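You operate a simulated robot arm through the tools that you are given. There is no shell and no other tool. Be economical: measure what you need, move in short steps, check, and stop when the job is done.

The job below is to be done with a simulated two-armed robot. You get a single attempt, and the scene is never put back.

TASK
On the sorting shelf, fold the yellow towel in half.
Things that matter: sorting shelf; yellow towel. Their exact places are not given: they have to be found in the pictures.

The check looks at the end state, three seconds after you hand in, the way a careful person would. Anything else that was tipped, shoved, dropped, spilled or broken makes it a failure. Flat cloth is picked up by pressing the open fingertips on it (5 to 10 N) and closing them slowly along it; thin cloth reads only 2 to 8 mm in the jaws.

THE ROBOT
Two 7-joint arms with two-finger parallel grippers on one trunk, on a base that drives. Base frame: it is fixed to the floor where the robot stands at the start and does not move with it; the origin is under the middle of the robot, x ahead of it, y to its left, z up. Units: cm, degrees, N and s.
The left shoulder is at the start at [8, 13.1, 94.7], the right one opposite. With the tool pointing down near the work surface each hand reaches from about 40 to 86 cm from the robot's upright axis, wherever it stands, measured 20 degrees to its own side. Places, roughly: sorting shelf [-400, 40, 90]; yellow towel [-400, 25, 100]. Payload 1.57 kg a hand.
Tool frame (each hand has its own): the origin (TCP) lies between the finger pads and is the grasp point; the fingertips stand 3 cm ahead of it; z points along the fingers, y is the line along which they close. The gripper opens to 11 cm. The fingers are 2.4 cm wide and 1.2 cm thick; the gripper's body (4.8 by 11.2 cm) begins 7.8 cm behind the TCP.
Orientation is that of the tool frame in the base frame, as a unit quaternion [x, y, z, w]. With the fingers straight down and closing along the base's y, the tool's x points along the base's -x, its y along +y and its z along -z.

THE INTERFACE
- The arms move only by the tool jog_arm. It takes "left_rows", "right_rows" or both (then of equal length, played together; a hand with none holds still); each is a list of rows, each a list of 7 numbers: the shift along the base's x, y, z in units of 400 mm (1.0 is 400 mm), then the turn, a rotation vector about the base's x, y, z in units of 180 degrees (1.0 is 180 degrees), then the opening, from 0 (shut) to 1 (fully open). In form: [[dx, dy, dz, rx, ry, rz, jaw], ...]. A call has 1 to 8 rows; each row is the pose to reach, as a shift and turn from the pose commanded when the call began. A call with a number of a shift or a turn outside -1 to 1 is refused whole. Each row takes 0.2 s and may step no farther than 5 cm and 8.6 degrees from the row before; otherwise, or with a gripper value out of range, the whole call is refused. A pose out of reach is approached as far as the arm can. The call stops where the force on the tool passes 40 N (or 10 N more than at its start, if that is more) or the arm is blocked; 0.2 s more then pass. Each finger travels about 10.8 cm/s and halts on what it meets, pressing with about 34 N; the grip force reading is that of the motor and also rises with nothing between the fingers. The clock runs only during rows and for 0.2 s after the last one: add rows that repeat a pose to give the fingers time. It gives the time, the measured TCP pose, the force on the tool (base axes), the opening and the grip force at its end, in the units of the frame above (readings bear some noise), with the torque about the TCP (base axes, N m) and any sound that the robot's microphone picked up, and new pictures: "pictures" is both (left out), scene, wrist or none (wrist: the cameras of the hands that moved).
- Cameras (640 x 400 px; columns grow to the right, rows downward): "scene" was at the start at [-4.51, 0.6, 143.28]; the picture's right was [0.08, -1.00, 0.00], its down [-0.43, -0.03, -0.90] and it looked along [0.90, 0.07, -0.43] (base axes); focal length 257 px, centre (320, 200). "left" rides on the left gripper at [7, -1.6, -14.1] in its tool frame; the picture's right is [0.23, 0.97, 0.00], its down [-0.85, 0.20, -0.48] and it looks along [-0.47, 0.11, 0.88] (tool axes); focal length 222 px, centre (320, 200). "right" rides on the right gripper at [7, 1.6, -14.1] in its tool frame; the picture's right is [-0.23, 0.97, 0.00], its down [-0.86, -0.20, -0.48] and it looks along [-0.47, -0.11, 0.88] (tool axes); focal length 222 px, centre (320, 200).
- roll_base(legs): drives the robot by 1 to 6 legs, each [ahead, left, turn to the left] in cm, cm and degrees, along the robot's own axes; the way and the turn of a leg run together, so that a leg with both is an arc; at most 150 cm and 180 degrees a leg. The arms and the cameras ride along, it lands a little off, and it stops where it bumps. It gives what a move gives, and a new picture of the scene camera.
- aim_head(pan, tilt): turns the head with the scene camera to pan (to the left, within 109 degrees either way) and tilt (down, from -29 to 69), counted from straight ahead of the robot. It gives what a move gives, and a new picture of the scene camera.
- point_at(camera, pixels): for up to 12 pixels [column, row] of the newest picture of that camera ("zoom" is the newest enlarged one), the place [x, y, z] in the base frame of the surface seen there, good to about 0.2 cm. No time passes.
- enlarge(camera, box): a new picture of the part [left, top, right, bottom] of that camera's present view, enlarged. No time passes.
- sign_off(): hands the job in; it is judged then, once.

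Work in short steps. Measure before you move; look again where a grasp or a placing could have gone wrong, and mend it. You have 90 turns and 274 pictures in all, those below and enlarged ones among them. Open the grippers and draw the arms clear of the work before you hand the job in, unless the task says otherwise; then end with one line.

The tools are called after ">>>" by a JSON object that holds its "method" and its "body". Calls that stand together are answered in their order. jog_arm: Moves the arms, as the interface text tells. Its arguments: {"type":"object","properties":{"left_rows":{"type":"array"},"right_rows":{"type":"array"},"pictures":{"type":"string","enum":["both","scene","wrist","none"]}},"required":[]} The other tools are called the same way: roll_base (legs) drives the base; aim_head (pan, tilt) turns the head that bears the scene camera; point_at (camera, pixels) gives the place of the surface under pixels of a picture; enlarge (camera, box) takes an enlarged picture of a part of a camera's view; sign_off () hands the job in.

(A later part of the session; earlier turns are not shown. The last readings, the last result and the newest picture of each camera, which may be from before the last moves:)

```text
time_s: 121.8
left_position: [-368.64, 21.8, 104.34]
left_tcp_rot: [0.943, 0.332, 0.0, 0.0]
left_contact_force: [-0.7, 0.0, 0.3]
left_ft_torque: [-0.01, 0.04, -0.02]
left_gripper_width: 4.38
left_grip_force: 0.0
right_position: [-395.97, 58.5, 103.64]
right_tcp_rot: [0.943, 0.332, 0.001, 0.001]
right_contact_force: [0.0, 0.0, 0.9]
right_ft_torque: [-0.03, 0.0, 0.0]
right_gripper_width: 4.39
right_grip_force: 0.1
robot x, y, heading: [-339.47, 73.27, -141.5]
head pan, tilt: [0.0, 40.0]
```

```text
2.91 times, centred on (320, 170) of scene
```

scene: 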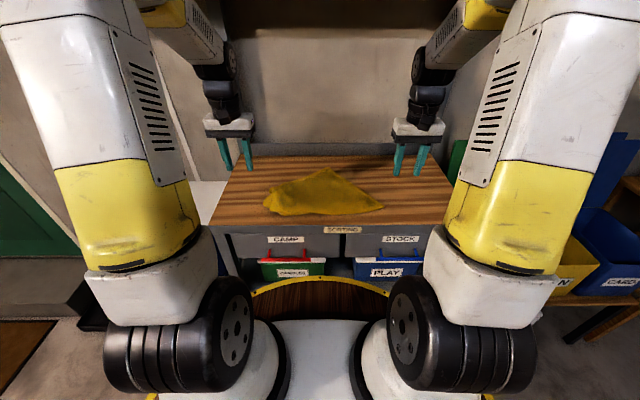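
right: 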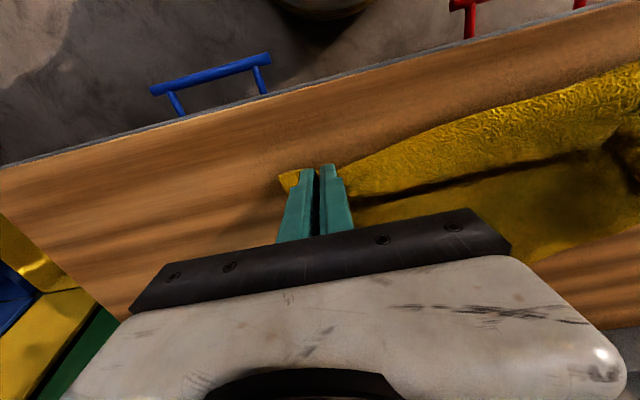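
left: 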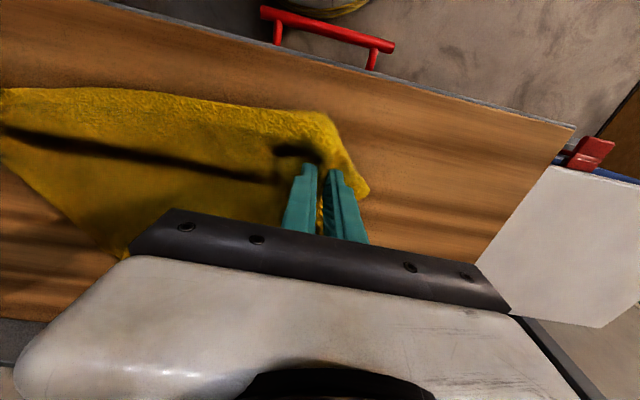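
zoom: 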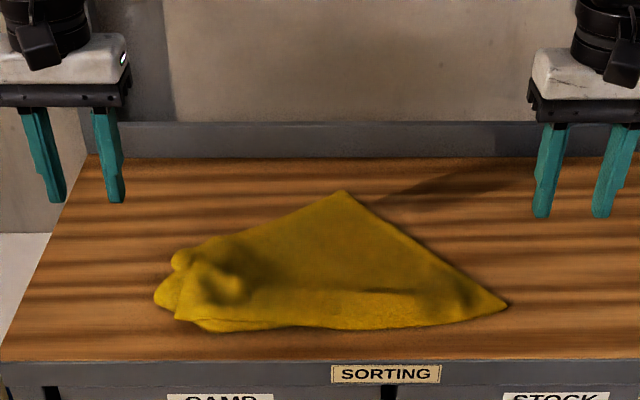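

The right side lies flat, but the left end is bunched up. I look at it with the left wrist camera.

>>> {"method": "enlarge", "body": {"camera": "left", "box": [0, 0, 440, 275]}}

>>> {"method": "point_at", "body": {"camera": "scene", "pixels": [[327, 170], [383, 208], [330, 221], [284, 222], [264, 209], [271, 198], [290, 205], [300, 190], [320, 205], [292, 185]]}}

>>> {"method": "enlarge", "body": {"camera": "scene", "box": [255, 160, 335, 230]}}

```text
1.45 times, centred on (220, 138) of left
```

zoom: 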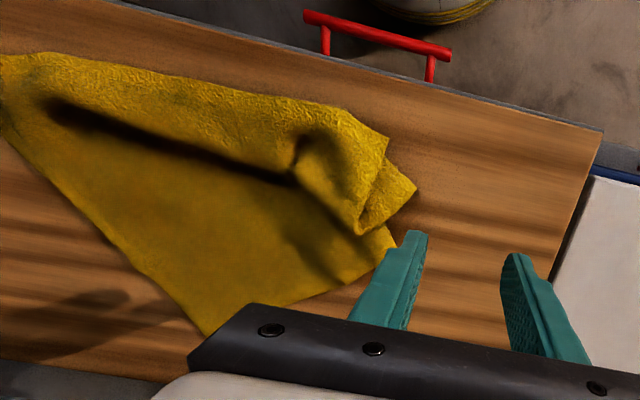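

```text
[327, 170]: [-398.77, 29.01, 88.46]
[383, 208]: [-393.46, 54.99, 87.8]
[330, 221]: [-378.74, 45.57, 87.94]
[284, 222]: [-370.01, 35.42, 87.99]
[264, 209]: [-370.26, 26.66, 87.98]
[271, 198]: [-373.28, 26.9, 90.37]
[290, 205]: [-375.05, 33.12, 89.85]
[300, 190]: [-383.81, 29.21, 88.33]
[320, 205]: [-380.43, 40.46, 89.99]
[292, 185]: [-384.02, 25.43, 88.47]
```

```text
5.71 times, centred on (295, 195) of scene
```

zoom: 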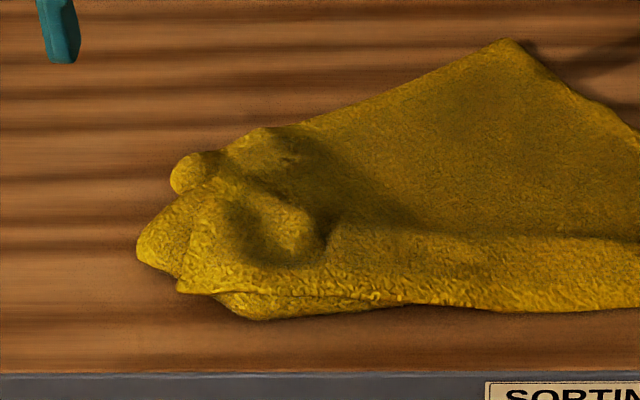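

The right side edge, from [-399,29] to [-393,55], lies flat, single and straight (26.5 cm). New plan: grip that edge with both hands, lift the towel so it hangs and unfolds, then lay it and fold it with the hem facing away. I move both hands over that edge, yawing −50° so the jaws close along it.

>>> {"method": "jog_arm", "body": {"left_rows": [[-0.1034, 0.0396, 0, 0, 0, -0.0394, 0.364], [-0.2067, 0.0791, 0, 0, 0, -0.0787, 0.364], [-0.3101, 0.1187, 0, 0, 0, -0.1181, 0.364], [-0.4134, 0.1583, 0, 0, 0, -0.1575, 0.364], [-0.5168, 0.1979, 0, 0, 0, -0.1969, 0.364], [-0.6201, 0.2374, 0, 0, 0, -0.2362, 0.364], [-0.7235, 0.277, 0, 0, 0, -0.2756, 0.364]], "right_rows": [[0.007, -0.027, 0, 0, 0, -0.0394, 0.364], [0.014, -0.054, 0, 0, 0, -0.0787, 0.364], [0.021, -0.081, 0, 0, 0, -0.1181, 0.364], [0.029, -0.108, 0, 0, 0, -0.1575, 0.364], [0.036, -0.135, 0, 0, 0, -0.1969, 0.364], [0.043, -0.162, 0, 0, 0, -0.2362, 0.364], [0.05, -0.1895, 0, 0, 0, -0.2756, 0.364]]}}

>>> {"method": "enlarge", "body": {"camera": "scene", "box": [210, 90, 430, 230]}}

```text
time_s: 123.4
left_position: [-397.26, 33.16, 104.48]
left_tcp_rot: [0.995, -0.096, 0.0, 0.0]
left_contact_force: [-0.2, -0.8, -0.2]
left_ft_torque: [0.02, 0.05, 0.02]
left_gripper_width: 3.99
left_grip_force: 0.0
right_position: [-393.92, 50.66, 103.5]
right_tcp_rot: [0.995, -0.096, 0.0, 0.0]
right_contact_force: [0.9, 0.9, 0.5]
right_ft_torque: [0.01, 0.02, -0.01]
right_gripper_width: 3.98
right_grip_force: 0.1
robot x, y, heading: [-339.66, 73.22, -141.4]
head pan, tilt: [0.0, 40.0]
```

scene: 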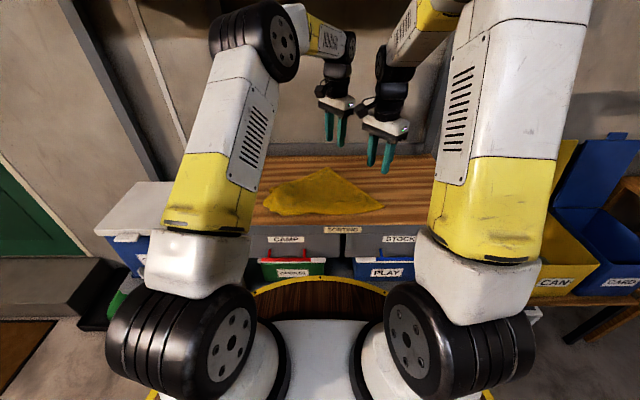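
right: 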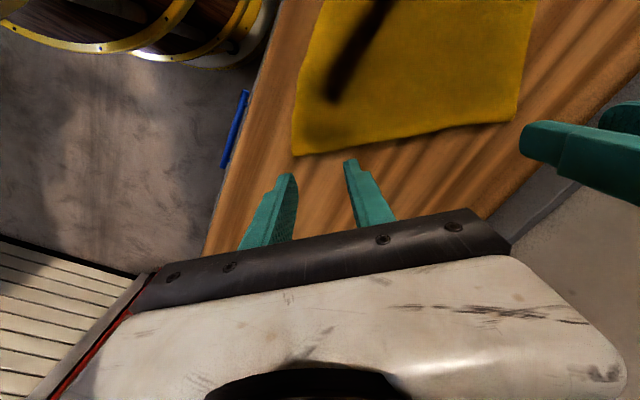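
left: 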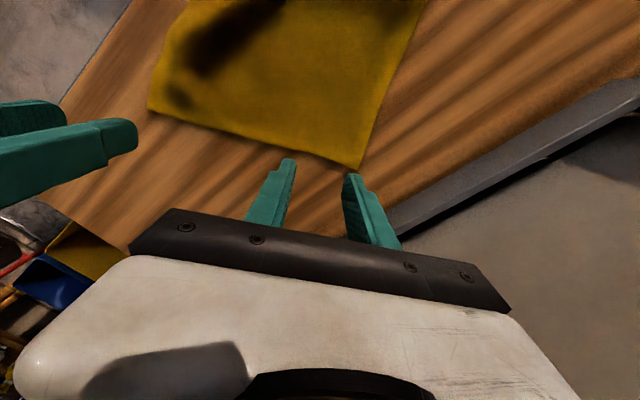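

```text
2.86 times, centred on (320, 160) of scene
```

zoom: 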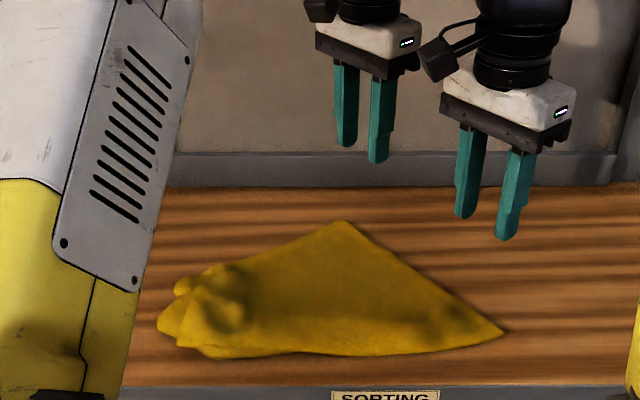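

Both hands are aligned above the edge. I measure the edge accurately from the wrist views.

>>> {"method": "point_at", "body": {"camera": "right", "pixels": [[296, 153], [340, 146], [400, 137], [460, 125], [515, 119], [300, 90]]}}

>>> {"method": "point_at", "body": {"camera": "left", "pixels": [[357, 165], [310, 152], [260, 138], [200, 121], [152, 107], [385, 95]]}}

```text
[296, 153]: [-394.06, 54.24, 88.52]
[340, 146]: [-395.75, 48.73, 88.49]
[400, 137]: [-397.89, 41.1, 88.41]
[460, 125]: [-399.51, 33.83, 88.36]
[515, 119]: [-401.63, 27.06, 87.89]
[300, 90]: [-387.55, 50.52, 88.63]
```

```text
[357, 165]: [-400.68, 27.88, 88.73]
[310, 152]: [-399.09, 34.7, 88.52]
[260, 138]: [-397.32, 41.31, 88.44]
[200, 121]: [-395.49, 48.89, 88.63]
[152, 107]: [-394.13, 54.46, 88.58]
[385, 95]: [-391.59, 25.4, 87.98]
```

Edge direction measured. I set the grip points 4 cm in from each corner with about 1.6 cm of cloth under the fingers, and descend to just above it.

>>> {"method": "jog_arm", "body": {"left_rows": [[-0.0565, -0.042, -0.08, 0, 0, -0.018, 0.364], [-0.0565, -0.042, -0.16, 0, 0, -0.018, 0.364], [-0.0565, -0.042, -0.24, 0, 0, -0.018, 0.364], [-0.0565, -0.042, -0.31, 0, 0, -0.018, 0.364], [-0.0565, -0.042, -0.324, 0, 0, -0.018, 0.364], [-0.0565, -0.042, -0.328, 0, 0, -0.018, 0.364]], "right_rows": [[-0.0195, -0.006, -0.08, 0, 0, -0.018, 0.364], [-0.0195, -0.006, -0.16, 0, 0, -0.018, 0.364], [-0.0195, -0.006, -0.24, 0, 0, -0.018, 0.364], [-0.0195, -0.006, -0.29, 0, 0, -0.018, 0.364], [-0.0195, -0.006, -0.3, 0, 0, -0.018, 0.364], [-0.0195, -0.006, -0.304, 0, 0, -0.018, 0.364]], "pictures": "wrist"}}

```text
time_s: 124.8
left_position: [-399.58, 31.38, 91.28]
left_tcp_rot: [0.992, -0.123, -0.004, -0.001]
left_contact_force: [2.4, 3.4, 22.2]
left_ft_torque: [0.08, -0.2, 0.05]
left_gripper_width: 3.98
left_grip_force: 0.0
right_position: [-394.85, 50.56, 91.6]
right_tcp_rot: [0.992, -0.123, 0.0, 0.002]
right_contact_force: [0.2, -0.6, 1.1]
right_ft_torque: [0.03, -0.02, 0.02]
right_gripper_width: 3.99
right_grip_force: 0.1
robot x, y, heading: [-339.47, 73.58, -141.5]
head pan, tilt: [0.0, 40.0]
```

right: 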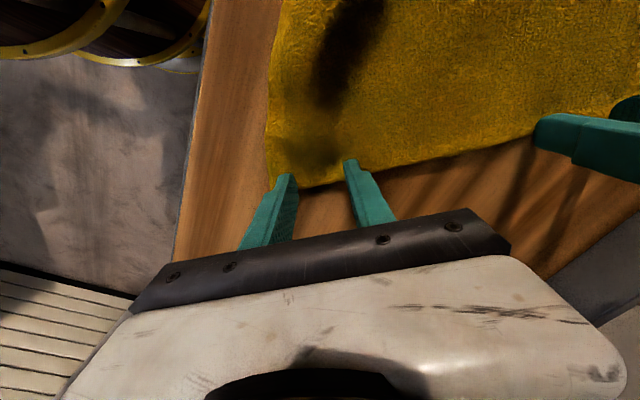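
left: 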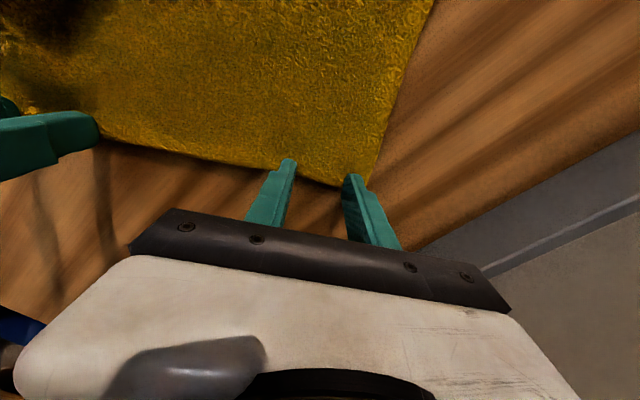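

Left presses 22 N (too hard), right 1 N (too light). I raise the left 1.5 mm, lower the right 3 mm, and close slowly.

>>> {"method": "jog_arm", "body": {"left_rows": [[0.003, 0, 0.005, 0, 0, 0, 0.364], [0.003, 0, 0.005, 0, 0, 0, 0.31], [0.003, 0, 0.005, 0, 0, 0, 0.25], [0.003, 0, 0.005, 0, 0, 0, 0.19], [0.003, 0, 0.005, 0, 0, 0, 0.13], [0.003, 0, 0.005, 0, 0, 0, 0.07], [0.003, 0, 0.005, 0, 0, 0, 0], [0.003, 0, 0.005, 0, 0, 0, 0]], "right_rows": [[0.003, 0, -0.008, 0, 0, 0, 0.364], [0.003, 0, -0.008, 0, 0, 0, 0.31], [0.003, 0, -0.008, 0, 0, 0, 0.25], [0.003, 0, -0.008, 0, 0, 0, 0.19], [0.003, 0, -0.008, 0, 0, 0, 0.13], [0.003, 0, -0.008, 0, 0, 0, 0.07], [0.003, 0, -0.008, 0, 0, 0, 0], [0.003, 0, -0.008, 0, 0, 0, 0]], "pictures": "wrist"}}

```text
time_s: 126.6
left_position: [-399.55, 31.36, 91.35]
left_tcp_rot: [0.993, -0.122, -0.001, 0.0]
left_contact_force: [3.1, 9.7, 11.7]
left_ft_torque: [0.31, -0.14, 0.0]
left_gripper_width: 0.43
left_grip_force: 25.1
right_position: [-394.79, 50.47, 91.17]
right_tcp_rot: [0.992, -0.123, 0.0, 0.002]
right_contact_force: [-2.5, -9.8, 34.0]
right_ft_torque: [-0.24, -0.1, -0.06]
right_gripper_width: 0.56
right_grip_force: 24.9
robot x, y, heading: [-339.63, 73.1, -141.4]
head pan, tilt: [0.0, 40.0]
```

right: 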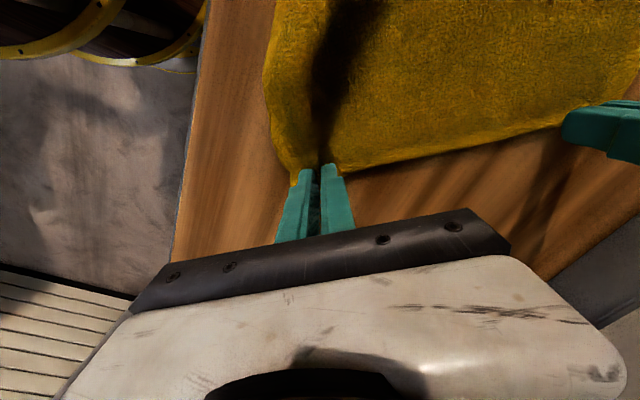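
left: 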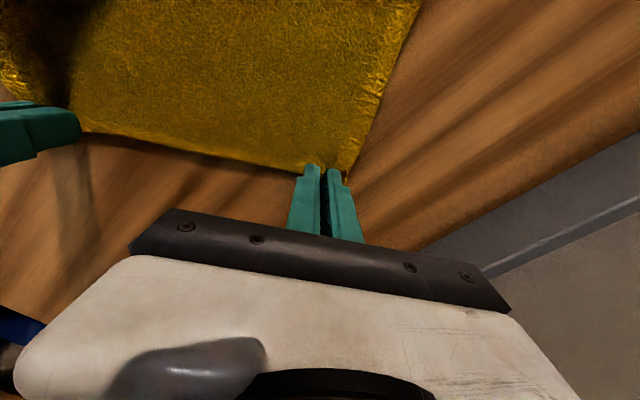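

Both hold (4–6 mm). I lift 10 cm straight up.

>>> {"method": "jog_arm", "body": {"left_rows": [[0, 0, 0.03, 0, 0, 0, 0], [0, 0, 0.09, 0, 0, 0, 0], [0, 0, 0.15, 0, 0, 0, 0], [0, 0, 0.21, 0, 0, 0, 0], [0, 0, 0.26, 0, 0, 0, 0]], "right_rows": [[0, 0, 0.03, 0, 0, 0, 0], [0, 0, 0.09, 0, 0, 0, 0], [0, 0, 0.15, 0, 0, 0, 0], [0, 0, 0.21, 0, 0, 0, 0], [0, 0, 0.26, 0, 0, 0, 0]], "pictures": "wrist"}}

>>> {"method": "enlarge", "body": {"camera": "scene", "box": [210, 90, 430, 230]}}

```text
time_s: 127.8
left_position: [-399.7, 31.49, 101.63]
left_tcp_rot: [0.992, -0.123, -0.001, 0.0]
left_contact_force: [1.2, 4.7, -0.2]
left_ft_torque: [0.21, -0.05, 0.07]
left_gripper_width: 0.2
left_grip_force: 23.5
right_position: [-394.79, 50.57, 101.62]
right_tcp_rot: [0.992, -0.123, 0.0, 0.0]
right_contact_force: [-1.5, -6.1, -0.1]
right_ft_torque: [-0.09, 0.03, -0.01]
right_gripper_width: 0.45
right_grip_force: 24.9
robot x, y, heading: [-339.83, 73.75, -141.1]
head pan, tilt: [0.0, 40.0]
```

right: 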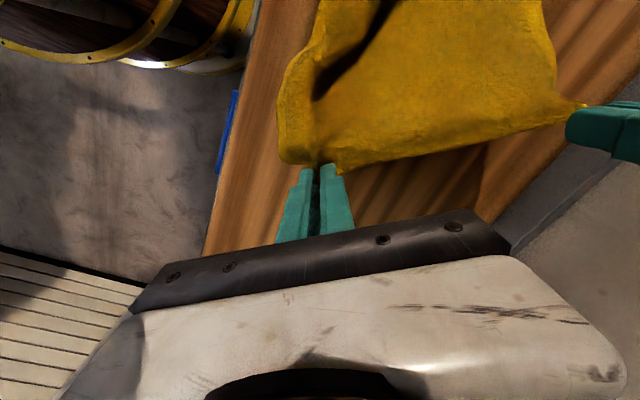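
left: 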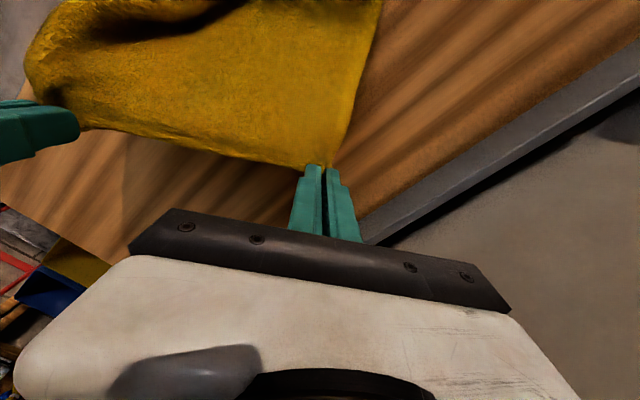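

```text
2.86 times, centred on (320, 160) of scene
```

zoom: 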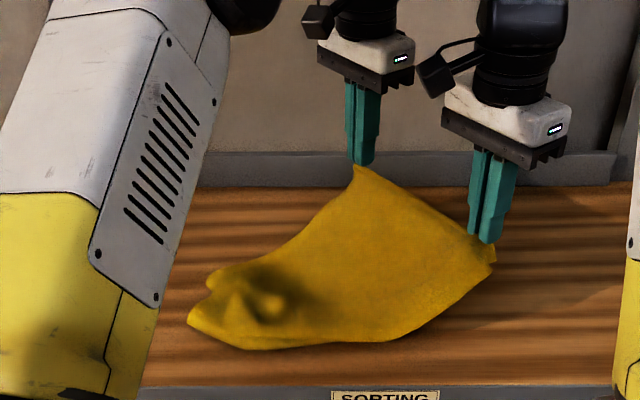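

The left holds only a little cloth (2 mm) under 5 N tension, so I reduce the spread slightly while turning the pair to face the robot's frame and rising in front of the shelf.

>>> {"method": "jog_arm", "body": {"left_rows": [[0.0697, 0.003, 0.0, 0, 0, 0.042, 0], [0.1394, 0.004, 0.0, 0, 0, 0.084, 0], [0.2091, 0.004, 0.02, 0, 0, 0.126, 0], [0.2789, 0.0, 0.05, 0, 0, 0.168, 0], [0.3486, -0.008, 0.09, 0, 0, 0.21, 0], [0.4183, -0.016, 0.13, 0, 0, 0.252, 0], [0.488, -0.0265, 0.18, 0, 0, 0.294, 0]], "right_rows": [[0.0116, -0.02, 0.0, 0, 0, 0.042, 0], [0.0231, -0.04, 0.0, 0, 0, 0.084, 0], [0.0347, -0.06, 0.02, 0, 0, 0.126, 0], [0.0463, -0.08, 0.05, 0, 0, 0.168, 0], [0.0579, -0.1, 0.09, 0, 0, 0.21, 0], [0.0694, -0.12, 0.13, 0, 0, 0.252, 0], [0.081, -0.14, 0.18, 0, 0, 0.294, 0]], "pictures": "wrist"}}

>>> {"method": "enlarge", "body": {"camera": "scene", "box": [210, 60, 430, 230]}}

```text
time_s: 129.4
left_position: [-380.19, 30.28, 109.42]
left_tcp_rot: [0.943, 0.333, 0.0, 0.0]
left_contact_force: [-0.3, 0.2, -0.6]
left_ft_torque: [0.02, -0.02, -0.05]
left_gripper_width: 0.21
left_grip_force: 24.0
right_position: [-391.61, 45.02, 108.71]
right_tcp_rot: [0.943, 0.334, 0.0, 0.001]
right_contact_force: [-0.3, -0.1, -0.8]
right_ft_torque: [0.01, -0.04, -0.07]
right_gripper_width: 0.42
right_grip_force: 25.6
robot x, y, heading: [-339.6, 72.91, -141.4]
head pan, tilt: [0.0, 40.0]
```

right: 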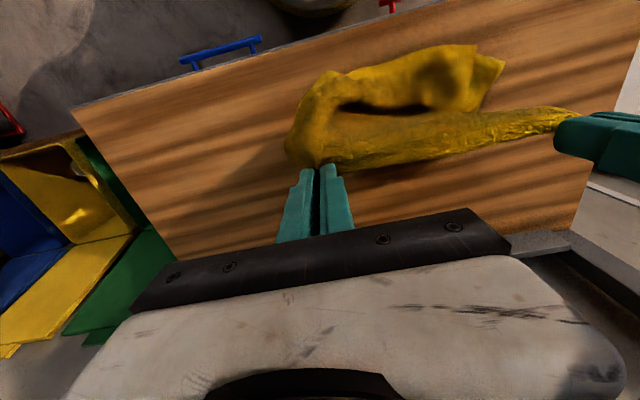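
left: 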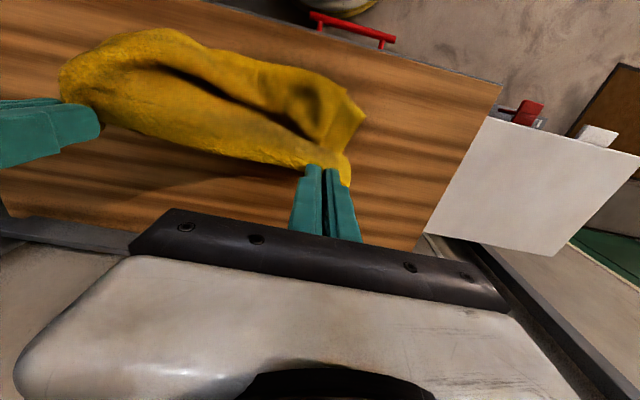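

```text
2.35 times, centred on (320, 145) of scene
```

zoom: 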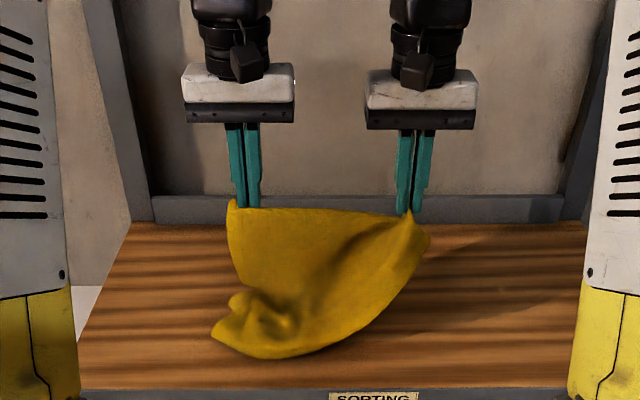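

It hangs well from the side edge. I raise both hands to about z 129 in front of the upper shelf so the towel hangs freely.

>>> {"method": "jog_arm", "body": {"left_rows": [[0.01, 0.008, 0.1, 0, 0, 0, 0], [0.02, 0.0155, 0.2, 0, 0, 0, 0], [0.02, 0.0155, 0.3, 0, 0, 0, 0], [0.02, 0.0155, 0.4, 0, 0, 0, 0], [0.02, 0.0155, 0.5, 0, 0, 0, 0], [0.02, 0.0155, 0.53, 0, 0, 0, 0], [0.02, 0.0155, 0.53, 0, 0, 0, 0]], "right_rows": [[0.01, 0.008, 0.1, 0, 0, 0, 0], [0.02, 0.0155, 0.2, 0, 0, 0, 0], [0.02, 0.0155, 0.3, 0, 0, 0, 0], [0.02, 0.0155, 0.4, 0, 0, 0, 0], [0.02, 0.0155, 0.5, 0, 0, 0, 0], [0.02, 0.0155, 0.545, 0, 0, 0, 0], [0.02, 0.0155, 0.545, 0, 0, 0, 0]], "pictures": "both"}}

>>> {"method": "enlarge", "body": {"camera": "scene", "box": [190, 20, 450, 230]}}

```text
time_s: 131.0
left_position: [-379.15, 30.85, 130.12]
left_tcp_rot: [0.943, 0.332, 0.0, 0.001]
left_contact_force: [-0.4, -1.0, -0.6]
left_ft_torque: [-0.01, -0.01, -0.03]
left_gripper_width: 0.21
left_grip_force: 23.7
right_position: [-390.54, 45.34, 130.8]
right_tcp_rot: [0.943, 0.332, 0.0, -0.001]
right_contact_force: [0.5, -0.9, -0.7]
right_ft_torque: [-0.04, -0.01, -0.11]
right_gripper_width: 0.42
right_grip_force: 24.6
robot x, y, heading: [-339.63, 73.73, -141.0]
head pan, tilt: [0.0, 40.0]
```

scene: 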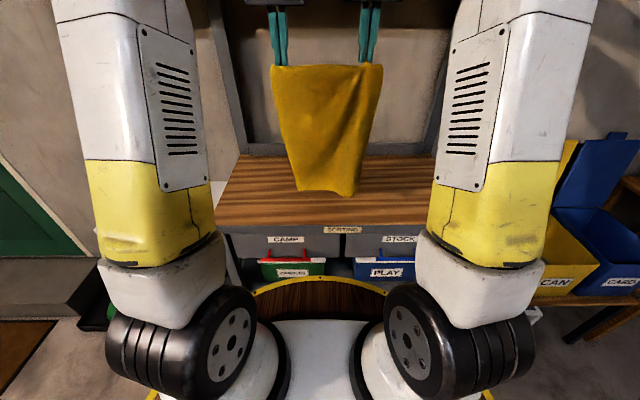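
right: 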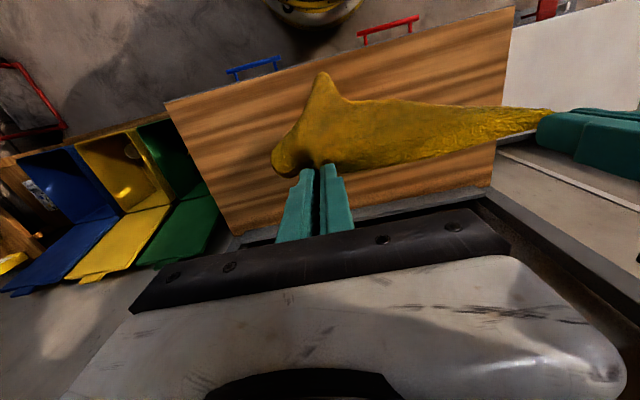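
left: 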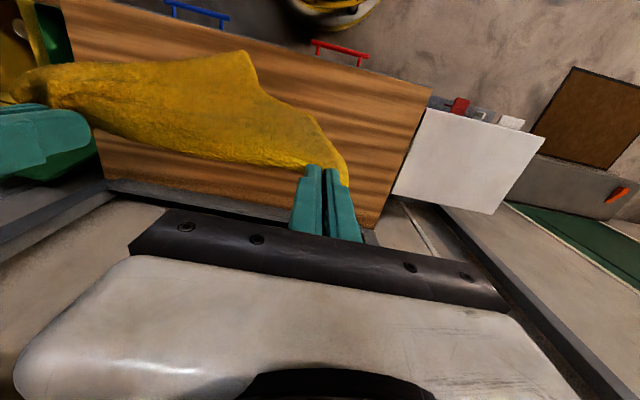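

```text
1.90 times, centred on (320, 125) of scene
```

zoom: 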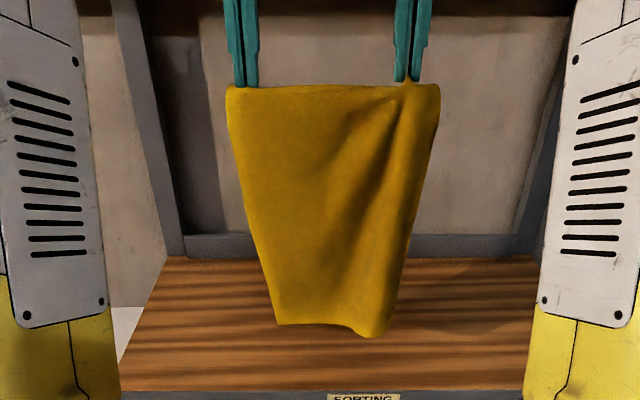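

The towel hangs free and unfolded. I measure its bottom edge and sides.

>>> {"method": "point_at", "body": {"camera": "zoom", "pixels": [[278, 320], [310, 322], [345, 325], [375, 333], [395, 300], [260, 260], [330, 200], [232, 100], [435, 100], [370, 200], [410, 230]]}}

```text
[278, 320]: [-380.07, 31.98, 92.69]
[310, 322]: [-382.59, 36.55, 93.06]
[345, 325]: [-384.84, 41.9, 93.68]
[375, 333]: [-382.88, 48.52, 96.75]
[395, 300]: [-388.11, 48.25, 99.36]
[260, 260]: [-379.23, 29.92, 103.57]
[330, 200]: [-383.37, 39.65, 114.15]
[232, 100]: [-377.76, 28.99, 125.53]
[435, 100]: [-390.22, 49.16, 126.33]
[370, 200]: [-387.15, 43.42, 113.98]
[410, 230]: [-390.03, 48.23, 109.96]
```

The bottom edge hangs at n≈279, but I need it to land near n≈290 under the shelf front. I pitch the hands 35° forward (keeping wrists in front of the shelf), move 9 cm back and spread them slightly.

>>> {"method": "jog_arm", "body": {"left_rows": [[-0.028, -0.026, -0.005, -0.02, 0.0255, 0, 0], [-0.057, -0.05, -0.01, -0.04, 0.051, 0, 0], [-0.0855, -0.075, -0.015, -0.06, 0.0764, 0, 0], [-0.114, -0.1, -0.02, -0.08, 0.102, 0, 0], [-0.143, -0.125, -0.03, -0.1, 0.1273, 0, 0], [-0.171, -0.15, -0.0375, -0.1202, 0.1528, 0, 0], [-0.171, -0.15, -0.0375, -0.1202, 0.1528, 0, 0]], "right_rows": [[-0.031, -0.022, -0.005, -0.02, 0.0255, 0, 0], [-0.062, -0.044, -0.01, -0.04, 0.051, 0, 0], [-0.093, -0.065, -0.015, -0.06, 0.0764, 0, 0], [-0.124, -0.087, -0.02, -0.08, 0.102, 0, 0], [-0.155, -0.109, -0.03, -0.1, 0.1273, 0, 0], [-0.1865, -0.131, -0.0375, -0.1202, 0.1528, 0, 0], [-0.1865, -0.131, -0.0375, -0.1202, 0.1528, 0, 0]], "pictures": "scene"}}

>>> {"method": "enlarge", "body": {"camera": "scene", "box": [190, 20, 450, 230]}}

```text
time_s: 132.6
left_position: [-386.29, 25.04, 128.52]
left_tcp_rot: [0.899, 0.317, -0.285, 0.097]
left_contact_force: [-1.4, 2.0, 0.0]
left_ft_torque: [0.05, 0.03, -0.06]
left_gripper_width: 0.21
left_grip_force: 23.9
right_position: [-398.0, 40.33, 128.94]
right_tcp_rot: [0.9, 0.316, -0.285, 0.097]
right_contact_force: [1.1, -1.9, 0.8]
right_ft_torque: [-0.03, -0.07, -0.01]
right_gripper_width: 0.41
right_grip_force: 24.8
robot x, y, heading: [-339.8, 73.36, -141.4]
head pan, tilt: [0.0, 40.0]
```

scene: 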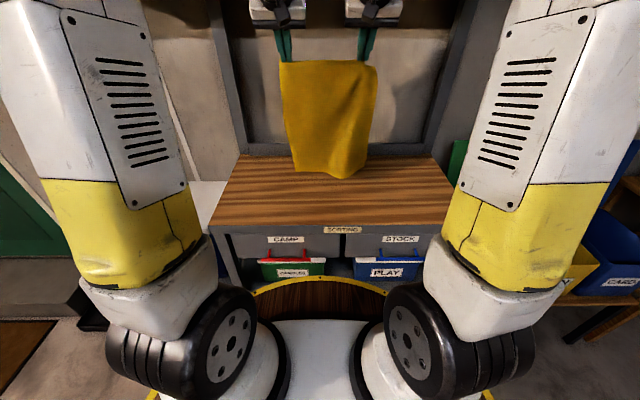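

```text
1.90 times, centred on (320, 125) of scene
```

zoom: 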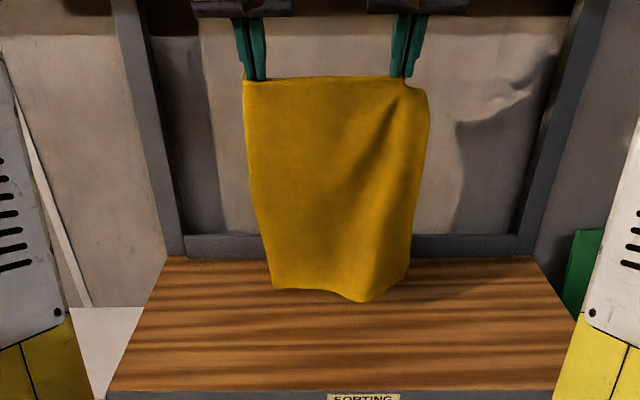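

It hangs nearly flat over the back part of the top. I now lower it until the bottom touches, then pay it out toward me while bringing the hands back to vertical.

>>> {"method": "jog_arm", "body": {"left_rows": [[0, 0, -0.0425, 0, 0, 0, 0], [0, 0, -0.08, 0, 0, 0, 0], [0.0197, 0.0155, -0.1075, 0.0172, -0.0218, 0, 0], [0.0531, 0.0417, -0.15, 0.0378, -0.048, 0, 0], [0.0865, 0.068, -0.196, 0.0584, -0.0742, 0, 0], [0.1199, 0.0942, -0.245, 0.079, -0.1004, 0, 0], [0.1533, 0.1205, -0.2925, 0.0996, -0.1266, 0, 0], [0.1867, 0.1468, -0.3425, 0.1202, -0.1528, 0, 0]], "right_rows": [[0, 0, -0.0425, 0, 0, 0, 0], [0, 0, -0.08, 0, 0, 0, 0], [0.0197, 0.0155, -0.1075, 0.0172, -0.0218, 0, 0], [0.0531, 0.0417, -0.15, 0.0378, -0.048, 0, 0], [0.0865, 0.068, -0.196, 0.0584, -0.0742, 0, 0], [0.1199, 0.0942, -0.245, 0.079, -0.1004, 0, 0], [0.1533, 0.1205, -0.2925, 0.0996, -0.1266, 0, 0], [0.1867, 0.1468, -0.3425, 0.1202, -0.1528, 0, 0]], "pictures": "both"}}

>>> {"method": "enlarge", "body": {"camera": "scene", "box": [190, 20, 450, 230]}}

```text
time_s: 134.4
left_position: [-378.74, 30.82, 115.0]
left_tcp_rot: [0.943, 0.333, 0.001, 0.0]
left_contact_force: [-1.5, 2.4, 0.1]
left_ft_torque: [0.04, 0.07, -0.01]
left_gripper_width: 0.2
left_grip_force: 23.7
right_position: [-390.47, 46.23, 115.4]
right_tcp_rot: [0.943, 0.332, 0.001, 0.0]
right_contact_force: [1.0, -1.9, -0.3]
right_ft_torque: [-0.08, -0.02, -0.07]
right_gripper_width: 0.44
right_grip_force: 24.6
robot x, y, heading: [-339.44, 73.3, -141.3]
head pan, tilt: [0.0, 40.0]
```

scene: 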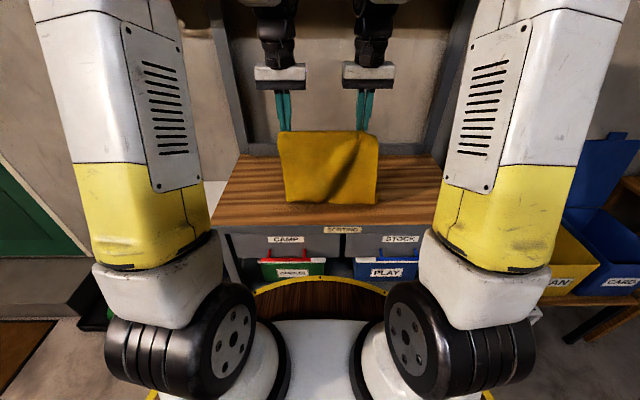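
right: 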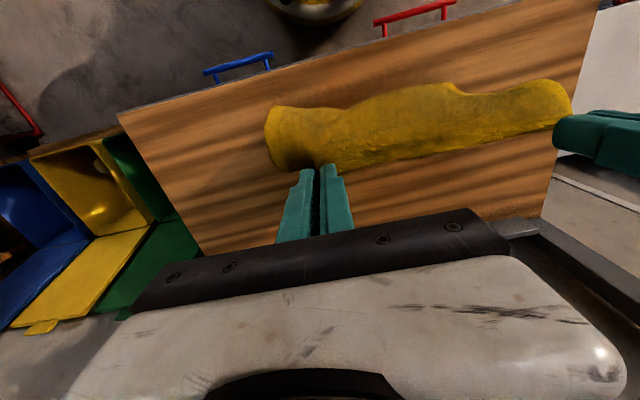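
left: 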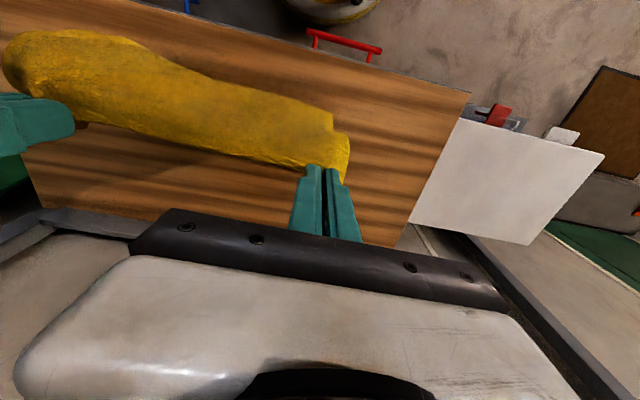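

```text
1.90 times, centred on (320, 125) of scene
```

zoom: 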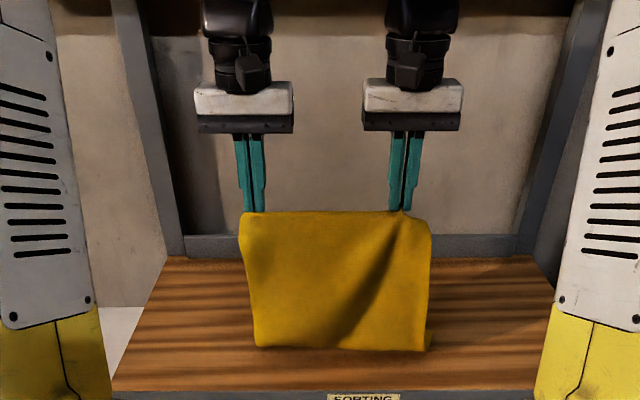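

I check where the cloth touches and where its bottom edge went.

>>> {"method": "point_at", "body": {"camera": "left", "pixels": [[200, 190], [240, 195], [150, 185], [330, 125], [300, 110], [200, 70], [120, 50]]}}

>>> {"method": "point_at", "body": {"camera": "zoom", "pixels": [[262, 343], [340, 346], [420, 348], [340, 300], [428, 335], [400, 340]]}}

>>> {"method": "enlarge", "body": {"camera": "left", "box": [0, 0, 440, 275]}}

```text
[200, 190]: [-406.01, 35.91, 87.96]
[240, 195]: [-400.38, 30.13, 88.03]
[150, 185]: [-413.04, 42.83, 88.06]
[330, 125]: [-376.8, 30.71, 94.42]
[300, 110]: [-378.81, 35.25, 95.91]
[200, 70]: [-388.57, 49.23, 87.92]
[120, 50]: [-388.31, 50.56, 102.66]
```

```text
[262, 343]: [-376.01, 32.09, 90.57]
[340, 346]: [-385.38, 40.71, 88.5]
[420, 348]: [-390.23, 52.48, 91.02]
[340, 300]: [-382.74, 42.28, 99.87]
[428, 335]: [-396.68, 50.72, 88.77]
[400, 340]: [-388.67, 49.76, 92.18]
```

```text
1.45 times, centred on (220, 138) of left
```

zoom: 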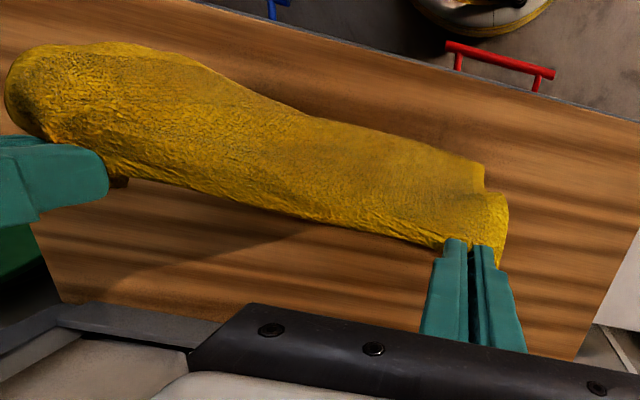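

The bottom part lies behind the hanging sheet, as wanted (touch line n≈277). I pay out the rest of the half, then reverse and carry the held hem back over it.

>>> {"method": "jog_arm", "body": {"left_rows": [[0.0393, 0.0309, -0.05, 0, 0, 0, 0], [0.0786, 0.0618, -0.1, 0, 0, 0, 0], [0.114, 0.0896, -0.1475, 0, 0, 0, 0], [0.0825, 0.0649, -0.185, 0, 0, 0, 0], [0.0432, 0.034, -0.21, 0, 0, 0, 0], [0.0039, 0.0031, -0.23, 0, 0, 0, 0], [-0.0295, -0.0232, -0.26, 0, 0, 0, 0], [-0.0609, -0.0479, -0.3, 0, 0, 0, 0]], "right_rows": [[0.0393, 0.0309, -0.05, 0, 0, 0, 0], [0.0786, 0.0618, -0.1, 0, 0, 0, 0], [0.114, 0.0896, -0.1475, 0, 0, 0, 0], [0.0825, 0.0649, -0.185, 0, 0, 0, 0], [0.0432, 0.034, -0.21, 0, 0, 0, 0], [0.0039, 0.0031, -0.23, 0, 0, 0, 0], [-0.0295, -0.0232, -0.26, 0, 0, 0, 0], [-0.0609, -0.0479, -0.3, 0, 0, 0, 0]], "pictures": "both"}}

>>> {"method": "enlarge", "body": {"camera": "scene", "box": [190, 50, 450, 250]}}

```text
time_s: 136.2
left_position: [-381.15, 28.95, 103.05]
left_tcp_rot: [0.944, 0.331, 0.0, 0.0]
left_contact_force: [-1.4, 2.8, -0.5]
left_ft_torque: [0.08, 0.06, -0.02]
left_gripper_width: 0.2
left_grip_force: 23.4
right_position: [-393.18, 44.29, 103.42]
right_tcp_rot: [0.943, 0.332, 0.0, 0.0]
right_contact_force: [1.9, -2.5, 0.7]
right_ft_torque: [-0.15, 0.02, -0.09]
right_gripper_width: 0.44
right_grip_force: 25.2
robot x, y, heading: [-339.63, 73.15, -141.2]
head pan, tilt: [0.0, 40.0]
```

scene: 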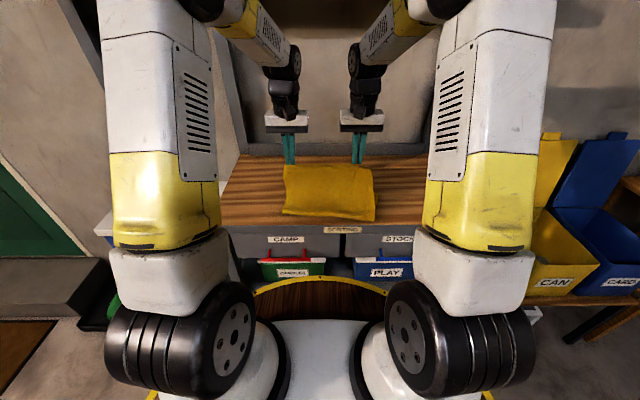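
right: 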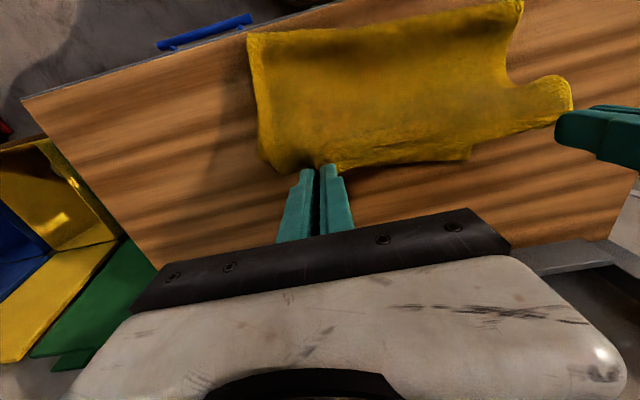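
left: 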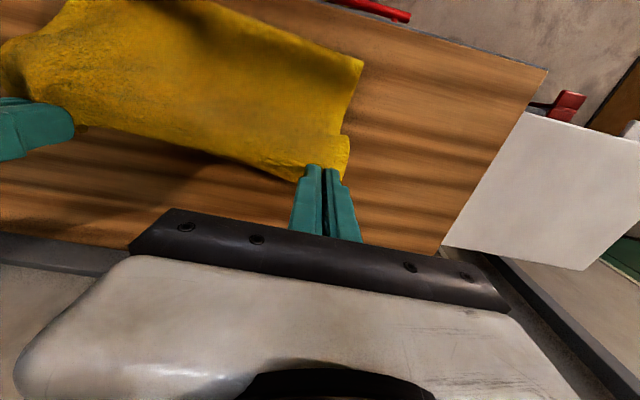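

```text
2.00 times, centred on (320, 150) of scene
```

zoom: 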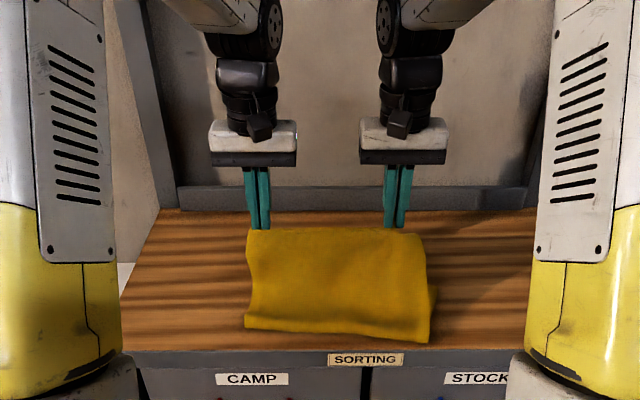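

The fold forms well. I measure the crease and visible lower-layer back edge to place the hem.

>>> {"method": "point_at", "body": {"camera": "zoom", "pixels": [[250, 326], [340, 334], [425, 340], [432, 300], [250, 270]]}}

>>> {"method": "point_at", "body": {"camera": "right", "pixels": [[468, 155], [430, 162], [270, 165], [250, 40], [565, 85], [510, 110]]}}

>>> {"method": "point_at", "body": {"camera": "left", "pixels": [[360, 62], [340, 130], [240, 165], [180, 150]]}}

```text
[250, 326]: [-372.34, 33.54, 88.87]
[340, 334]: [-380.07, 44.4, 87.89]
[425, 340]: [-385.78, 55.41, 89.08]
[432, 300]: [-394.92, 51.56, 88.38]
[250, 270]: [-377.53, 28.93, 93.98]
```

```text
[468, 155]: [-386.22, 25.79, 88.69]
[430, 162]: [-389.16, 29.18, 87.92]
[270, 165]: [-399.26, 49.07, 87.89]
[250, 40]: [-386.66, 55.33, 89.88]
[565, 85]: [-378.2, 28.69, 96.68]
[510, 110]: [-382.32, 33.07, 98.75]
```

```text
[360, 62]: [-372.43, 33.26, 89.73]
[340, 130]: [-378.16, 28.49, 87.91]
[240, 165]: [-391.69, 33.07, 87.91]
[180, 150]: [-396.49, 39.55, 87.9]
```

Crease at n≈270.5, lower back edge at n≈287.5: evenly halved. I lower the hem onto it.

>>> {"method": "jog_arm", "body": {"left_rows": [[-0.0236, -0.0185, -0.0425, 0, 0, 0, 0], [-0.0472, -0.0371, -0.0925, 0, 0, 0, 0], [-0.0688, -0.0541, -0.1475, 0, 0, 0, 0], [-0.0845, -0.0664, -0.2, 0, 0, 0, 0], [-0.0963, -0.0757, -0.2425, 0, 0, 0, 0], [-0.1002, -0.0788, -0.265, 0, 0, 0, 0], [-0.1002, -0.0788, -0.27, 0, 0, 0, 0]], "right_rows": [[-0.0236, -0.0185, -0.0425, 0, 0, 0, 0], [-0.0472, -0.0371, -0.0925, 0, 0, 0, 0], [-0.0688, -0.0541, -0.1475, 0, 0, 0, 0], [-0.0845, -0.0664, -0.2, 0, 0, 0, 0], [-0.0963, -0.0757, -0.2425, 0, 0, 0, 0], [-0.1002, -0.0788, -0.27, 0, 0, 0, 0], [-0.1002, -0.0788, -0.278, 0, 0, 0, 0]], "pictures": "wrist"}}

>>> {"method": "enlarge", "body": {"camera": "scene", "box": [190, 50, 450, 250]}}

```text
time_s: 137.8
left_position: [-385.05, 25.7, 92.26]
left_tcp_rot: [0.943, 0.333, 0.0, 0.001]
left_contact_force: [-2.0, 3.3, 4.2]
left_ft_torque: [0.14, 0.04, -0.03]
left_gripper_width: 0.23
left_grip_force: 23.1
right_position: [-397.15, 41.17, 92.24]
right_tcp_rot: [0.943, 0.332, 0.001, 0.0]
right_contact_force: [2.9, -3.4, -0.6]
right_ft_torque: [-0.1, -0.08, -0.13]
right_gripper_width: 0.43
right_grip_force: 24.6
robot x, y, heading: [-339.5, 73.72, -141.3]
head pan, tilt: [0.0, 40.0]
```

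right: 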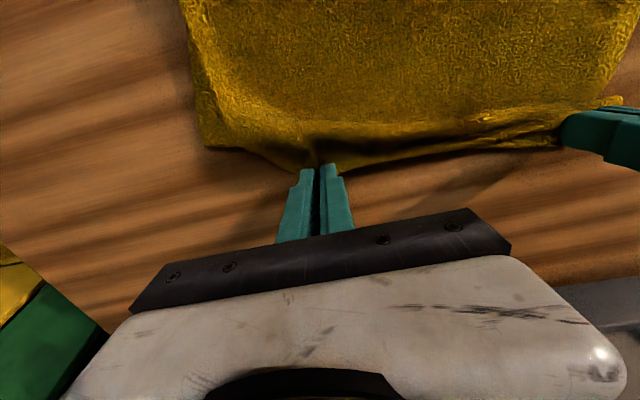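
left: 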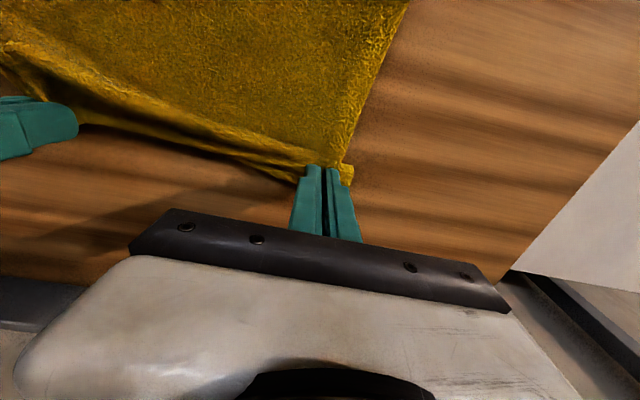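

```text
2.00 times, centred on (320, 150) of scene
```

zoom: 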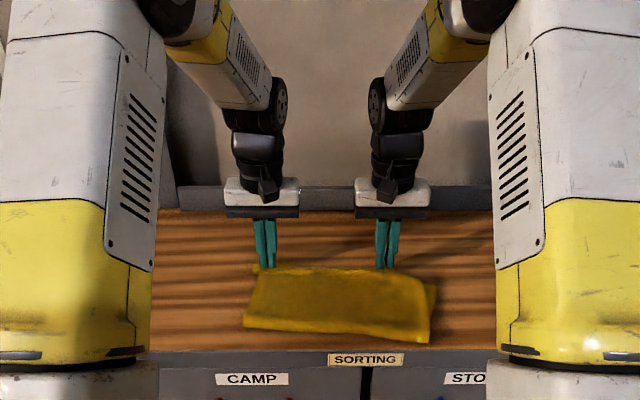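

The hem lies on the lower edge, facing away with no doubled strip. I open the jaws gently and lift straight up.

>>> {"method": "jog_arm", "body": {"left_rows": [[0, 0, 0.002, 0, 0, 0, 0.08], [0, 0, 0.002, 0, 0, 0, 0.2], [0, 0, 0.002, 0, 0, 0, 0.3], [0, 0, 0.03, 0, 0, 0, 0.3], [0, 0, 0.1, 0, 0, 0, 0.3], [0, 0, 0.2, 0, 0, 0, 0.3], [0, 0, 0.25, 0, 0, 0, 0.3]], "right_rows": [[0, 0, -0.002, 0, 0, 0, 0.08], [0, 0, -0.002, 0, 0, 0, 0.2], [0, 0, -0.002, 0, 0, 0, 0.3], [0, 0, 0.03, 0, 0, 0, 0.3], [0, 0, 0.1, 0, 0, 0, 0.3], [0, 0, 0.2, 0, 0, 0, 0.3], [0, 0, 0.25, 0, 0, 0, 0.3]], "pictures": "wrist"}}

>>> {"method": "enlarge", "body": {"camera": "scene", "box": [220, 110, 420, 240]}}

```text
time_s: 139.4
left_position: [-385.49, 25.73, 102.27]
left_tcp_rot: [0.943, 0.332, 0.0, 0.0]
left_contact_force: [0.1, -0.1, -0.8]
left_ft_torque: [0.01, 0.0, -0.02]
left_gripper_width: 3.31
left_grip_force: 0.1
right_position: [-397.09, 41.38, 102.2]
right_tcp_rot: [0.943, 0.332, 0.0, 0.0]
right_contact_force: [-0.3, -0.3, 0.8]
right_ft_torque: [0.01, 0.0, 0.0]
right_gripper_width: 3.32
right_grip_force: 0.0
robot x, y, heading: [-339.53, 73.2, -141.2]
head pan, tilt: [0.0, 40.0]
```

right: 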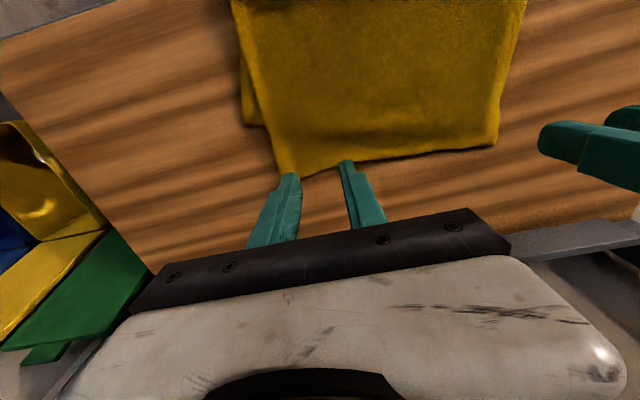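
left: 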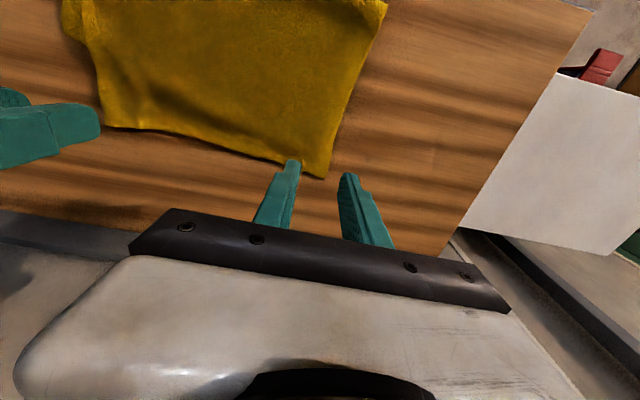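

```text
3.08 times, centred on (320, 175) of scene
```

zoom: 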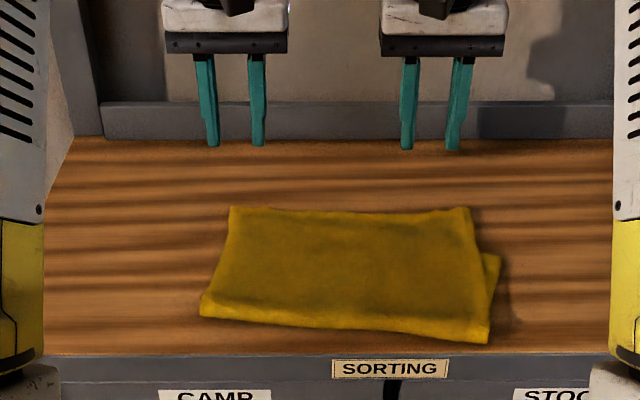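

A neat fold: only the lower layer's back-right corner peeks out slightly (zoom 497,258). I measure the offset.

>>> {"method": "point_at", "body": {"camera": "zoom", "pixels": [[232, 211], [350, 215], [467, 212], [495, 260], [484, 258], [487, 335], [205, 310], [300, 260], [232, 280]]}}

>>> {"method": "point_at", "body": {"camera": "right", "pixels": [[247, 122], [265, 125], [283, 170], [490, 142], [380, 155], [241, 60]]}}

```text
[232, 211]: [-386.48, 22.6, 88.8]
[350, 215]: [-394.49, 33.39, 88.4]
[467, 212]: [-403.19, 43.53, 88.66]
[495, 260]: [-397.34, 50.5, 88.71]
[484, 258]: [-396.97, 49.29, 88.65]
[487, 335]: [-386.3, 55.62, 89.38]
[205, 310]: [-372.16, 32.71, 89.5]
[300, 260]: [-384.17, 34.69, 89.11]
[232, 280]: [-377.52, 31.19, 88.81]
```

```text
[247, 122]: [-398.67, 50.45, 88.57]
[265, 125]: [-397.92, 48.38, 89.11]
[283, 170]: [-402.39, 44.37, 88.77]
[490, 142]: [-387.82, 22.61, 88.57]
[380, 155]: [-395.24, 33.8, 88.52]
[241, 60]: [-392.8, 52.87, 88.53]
```

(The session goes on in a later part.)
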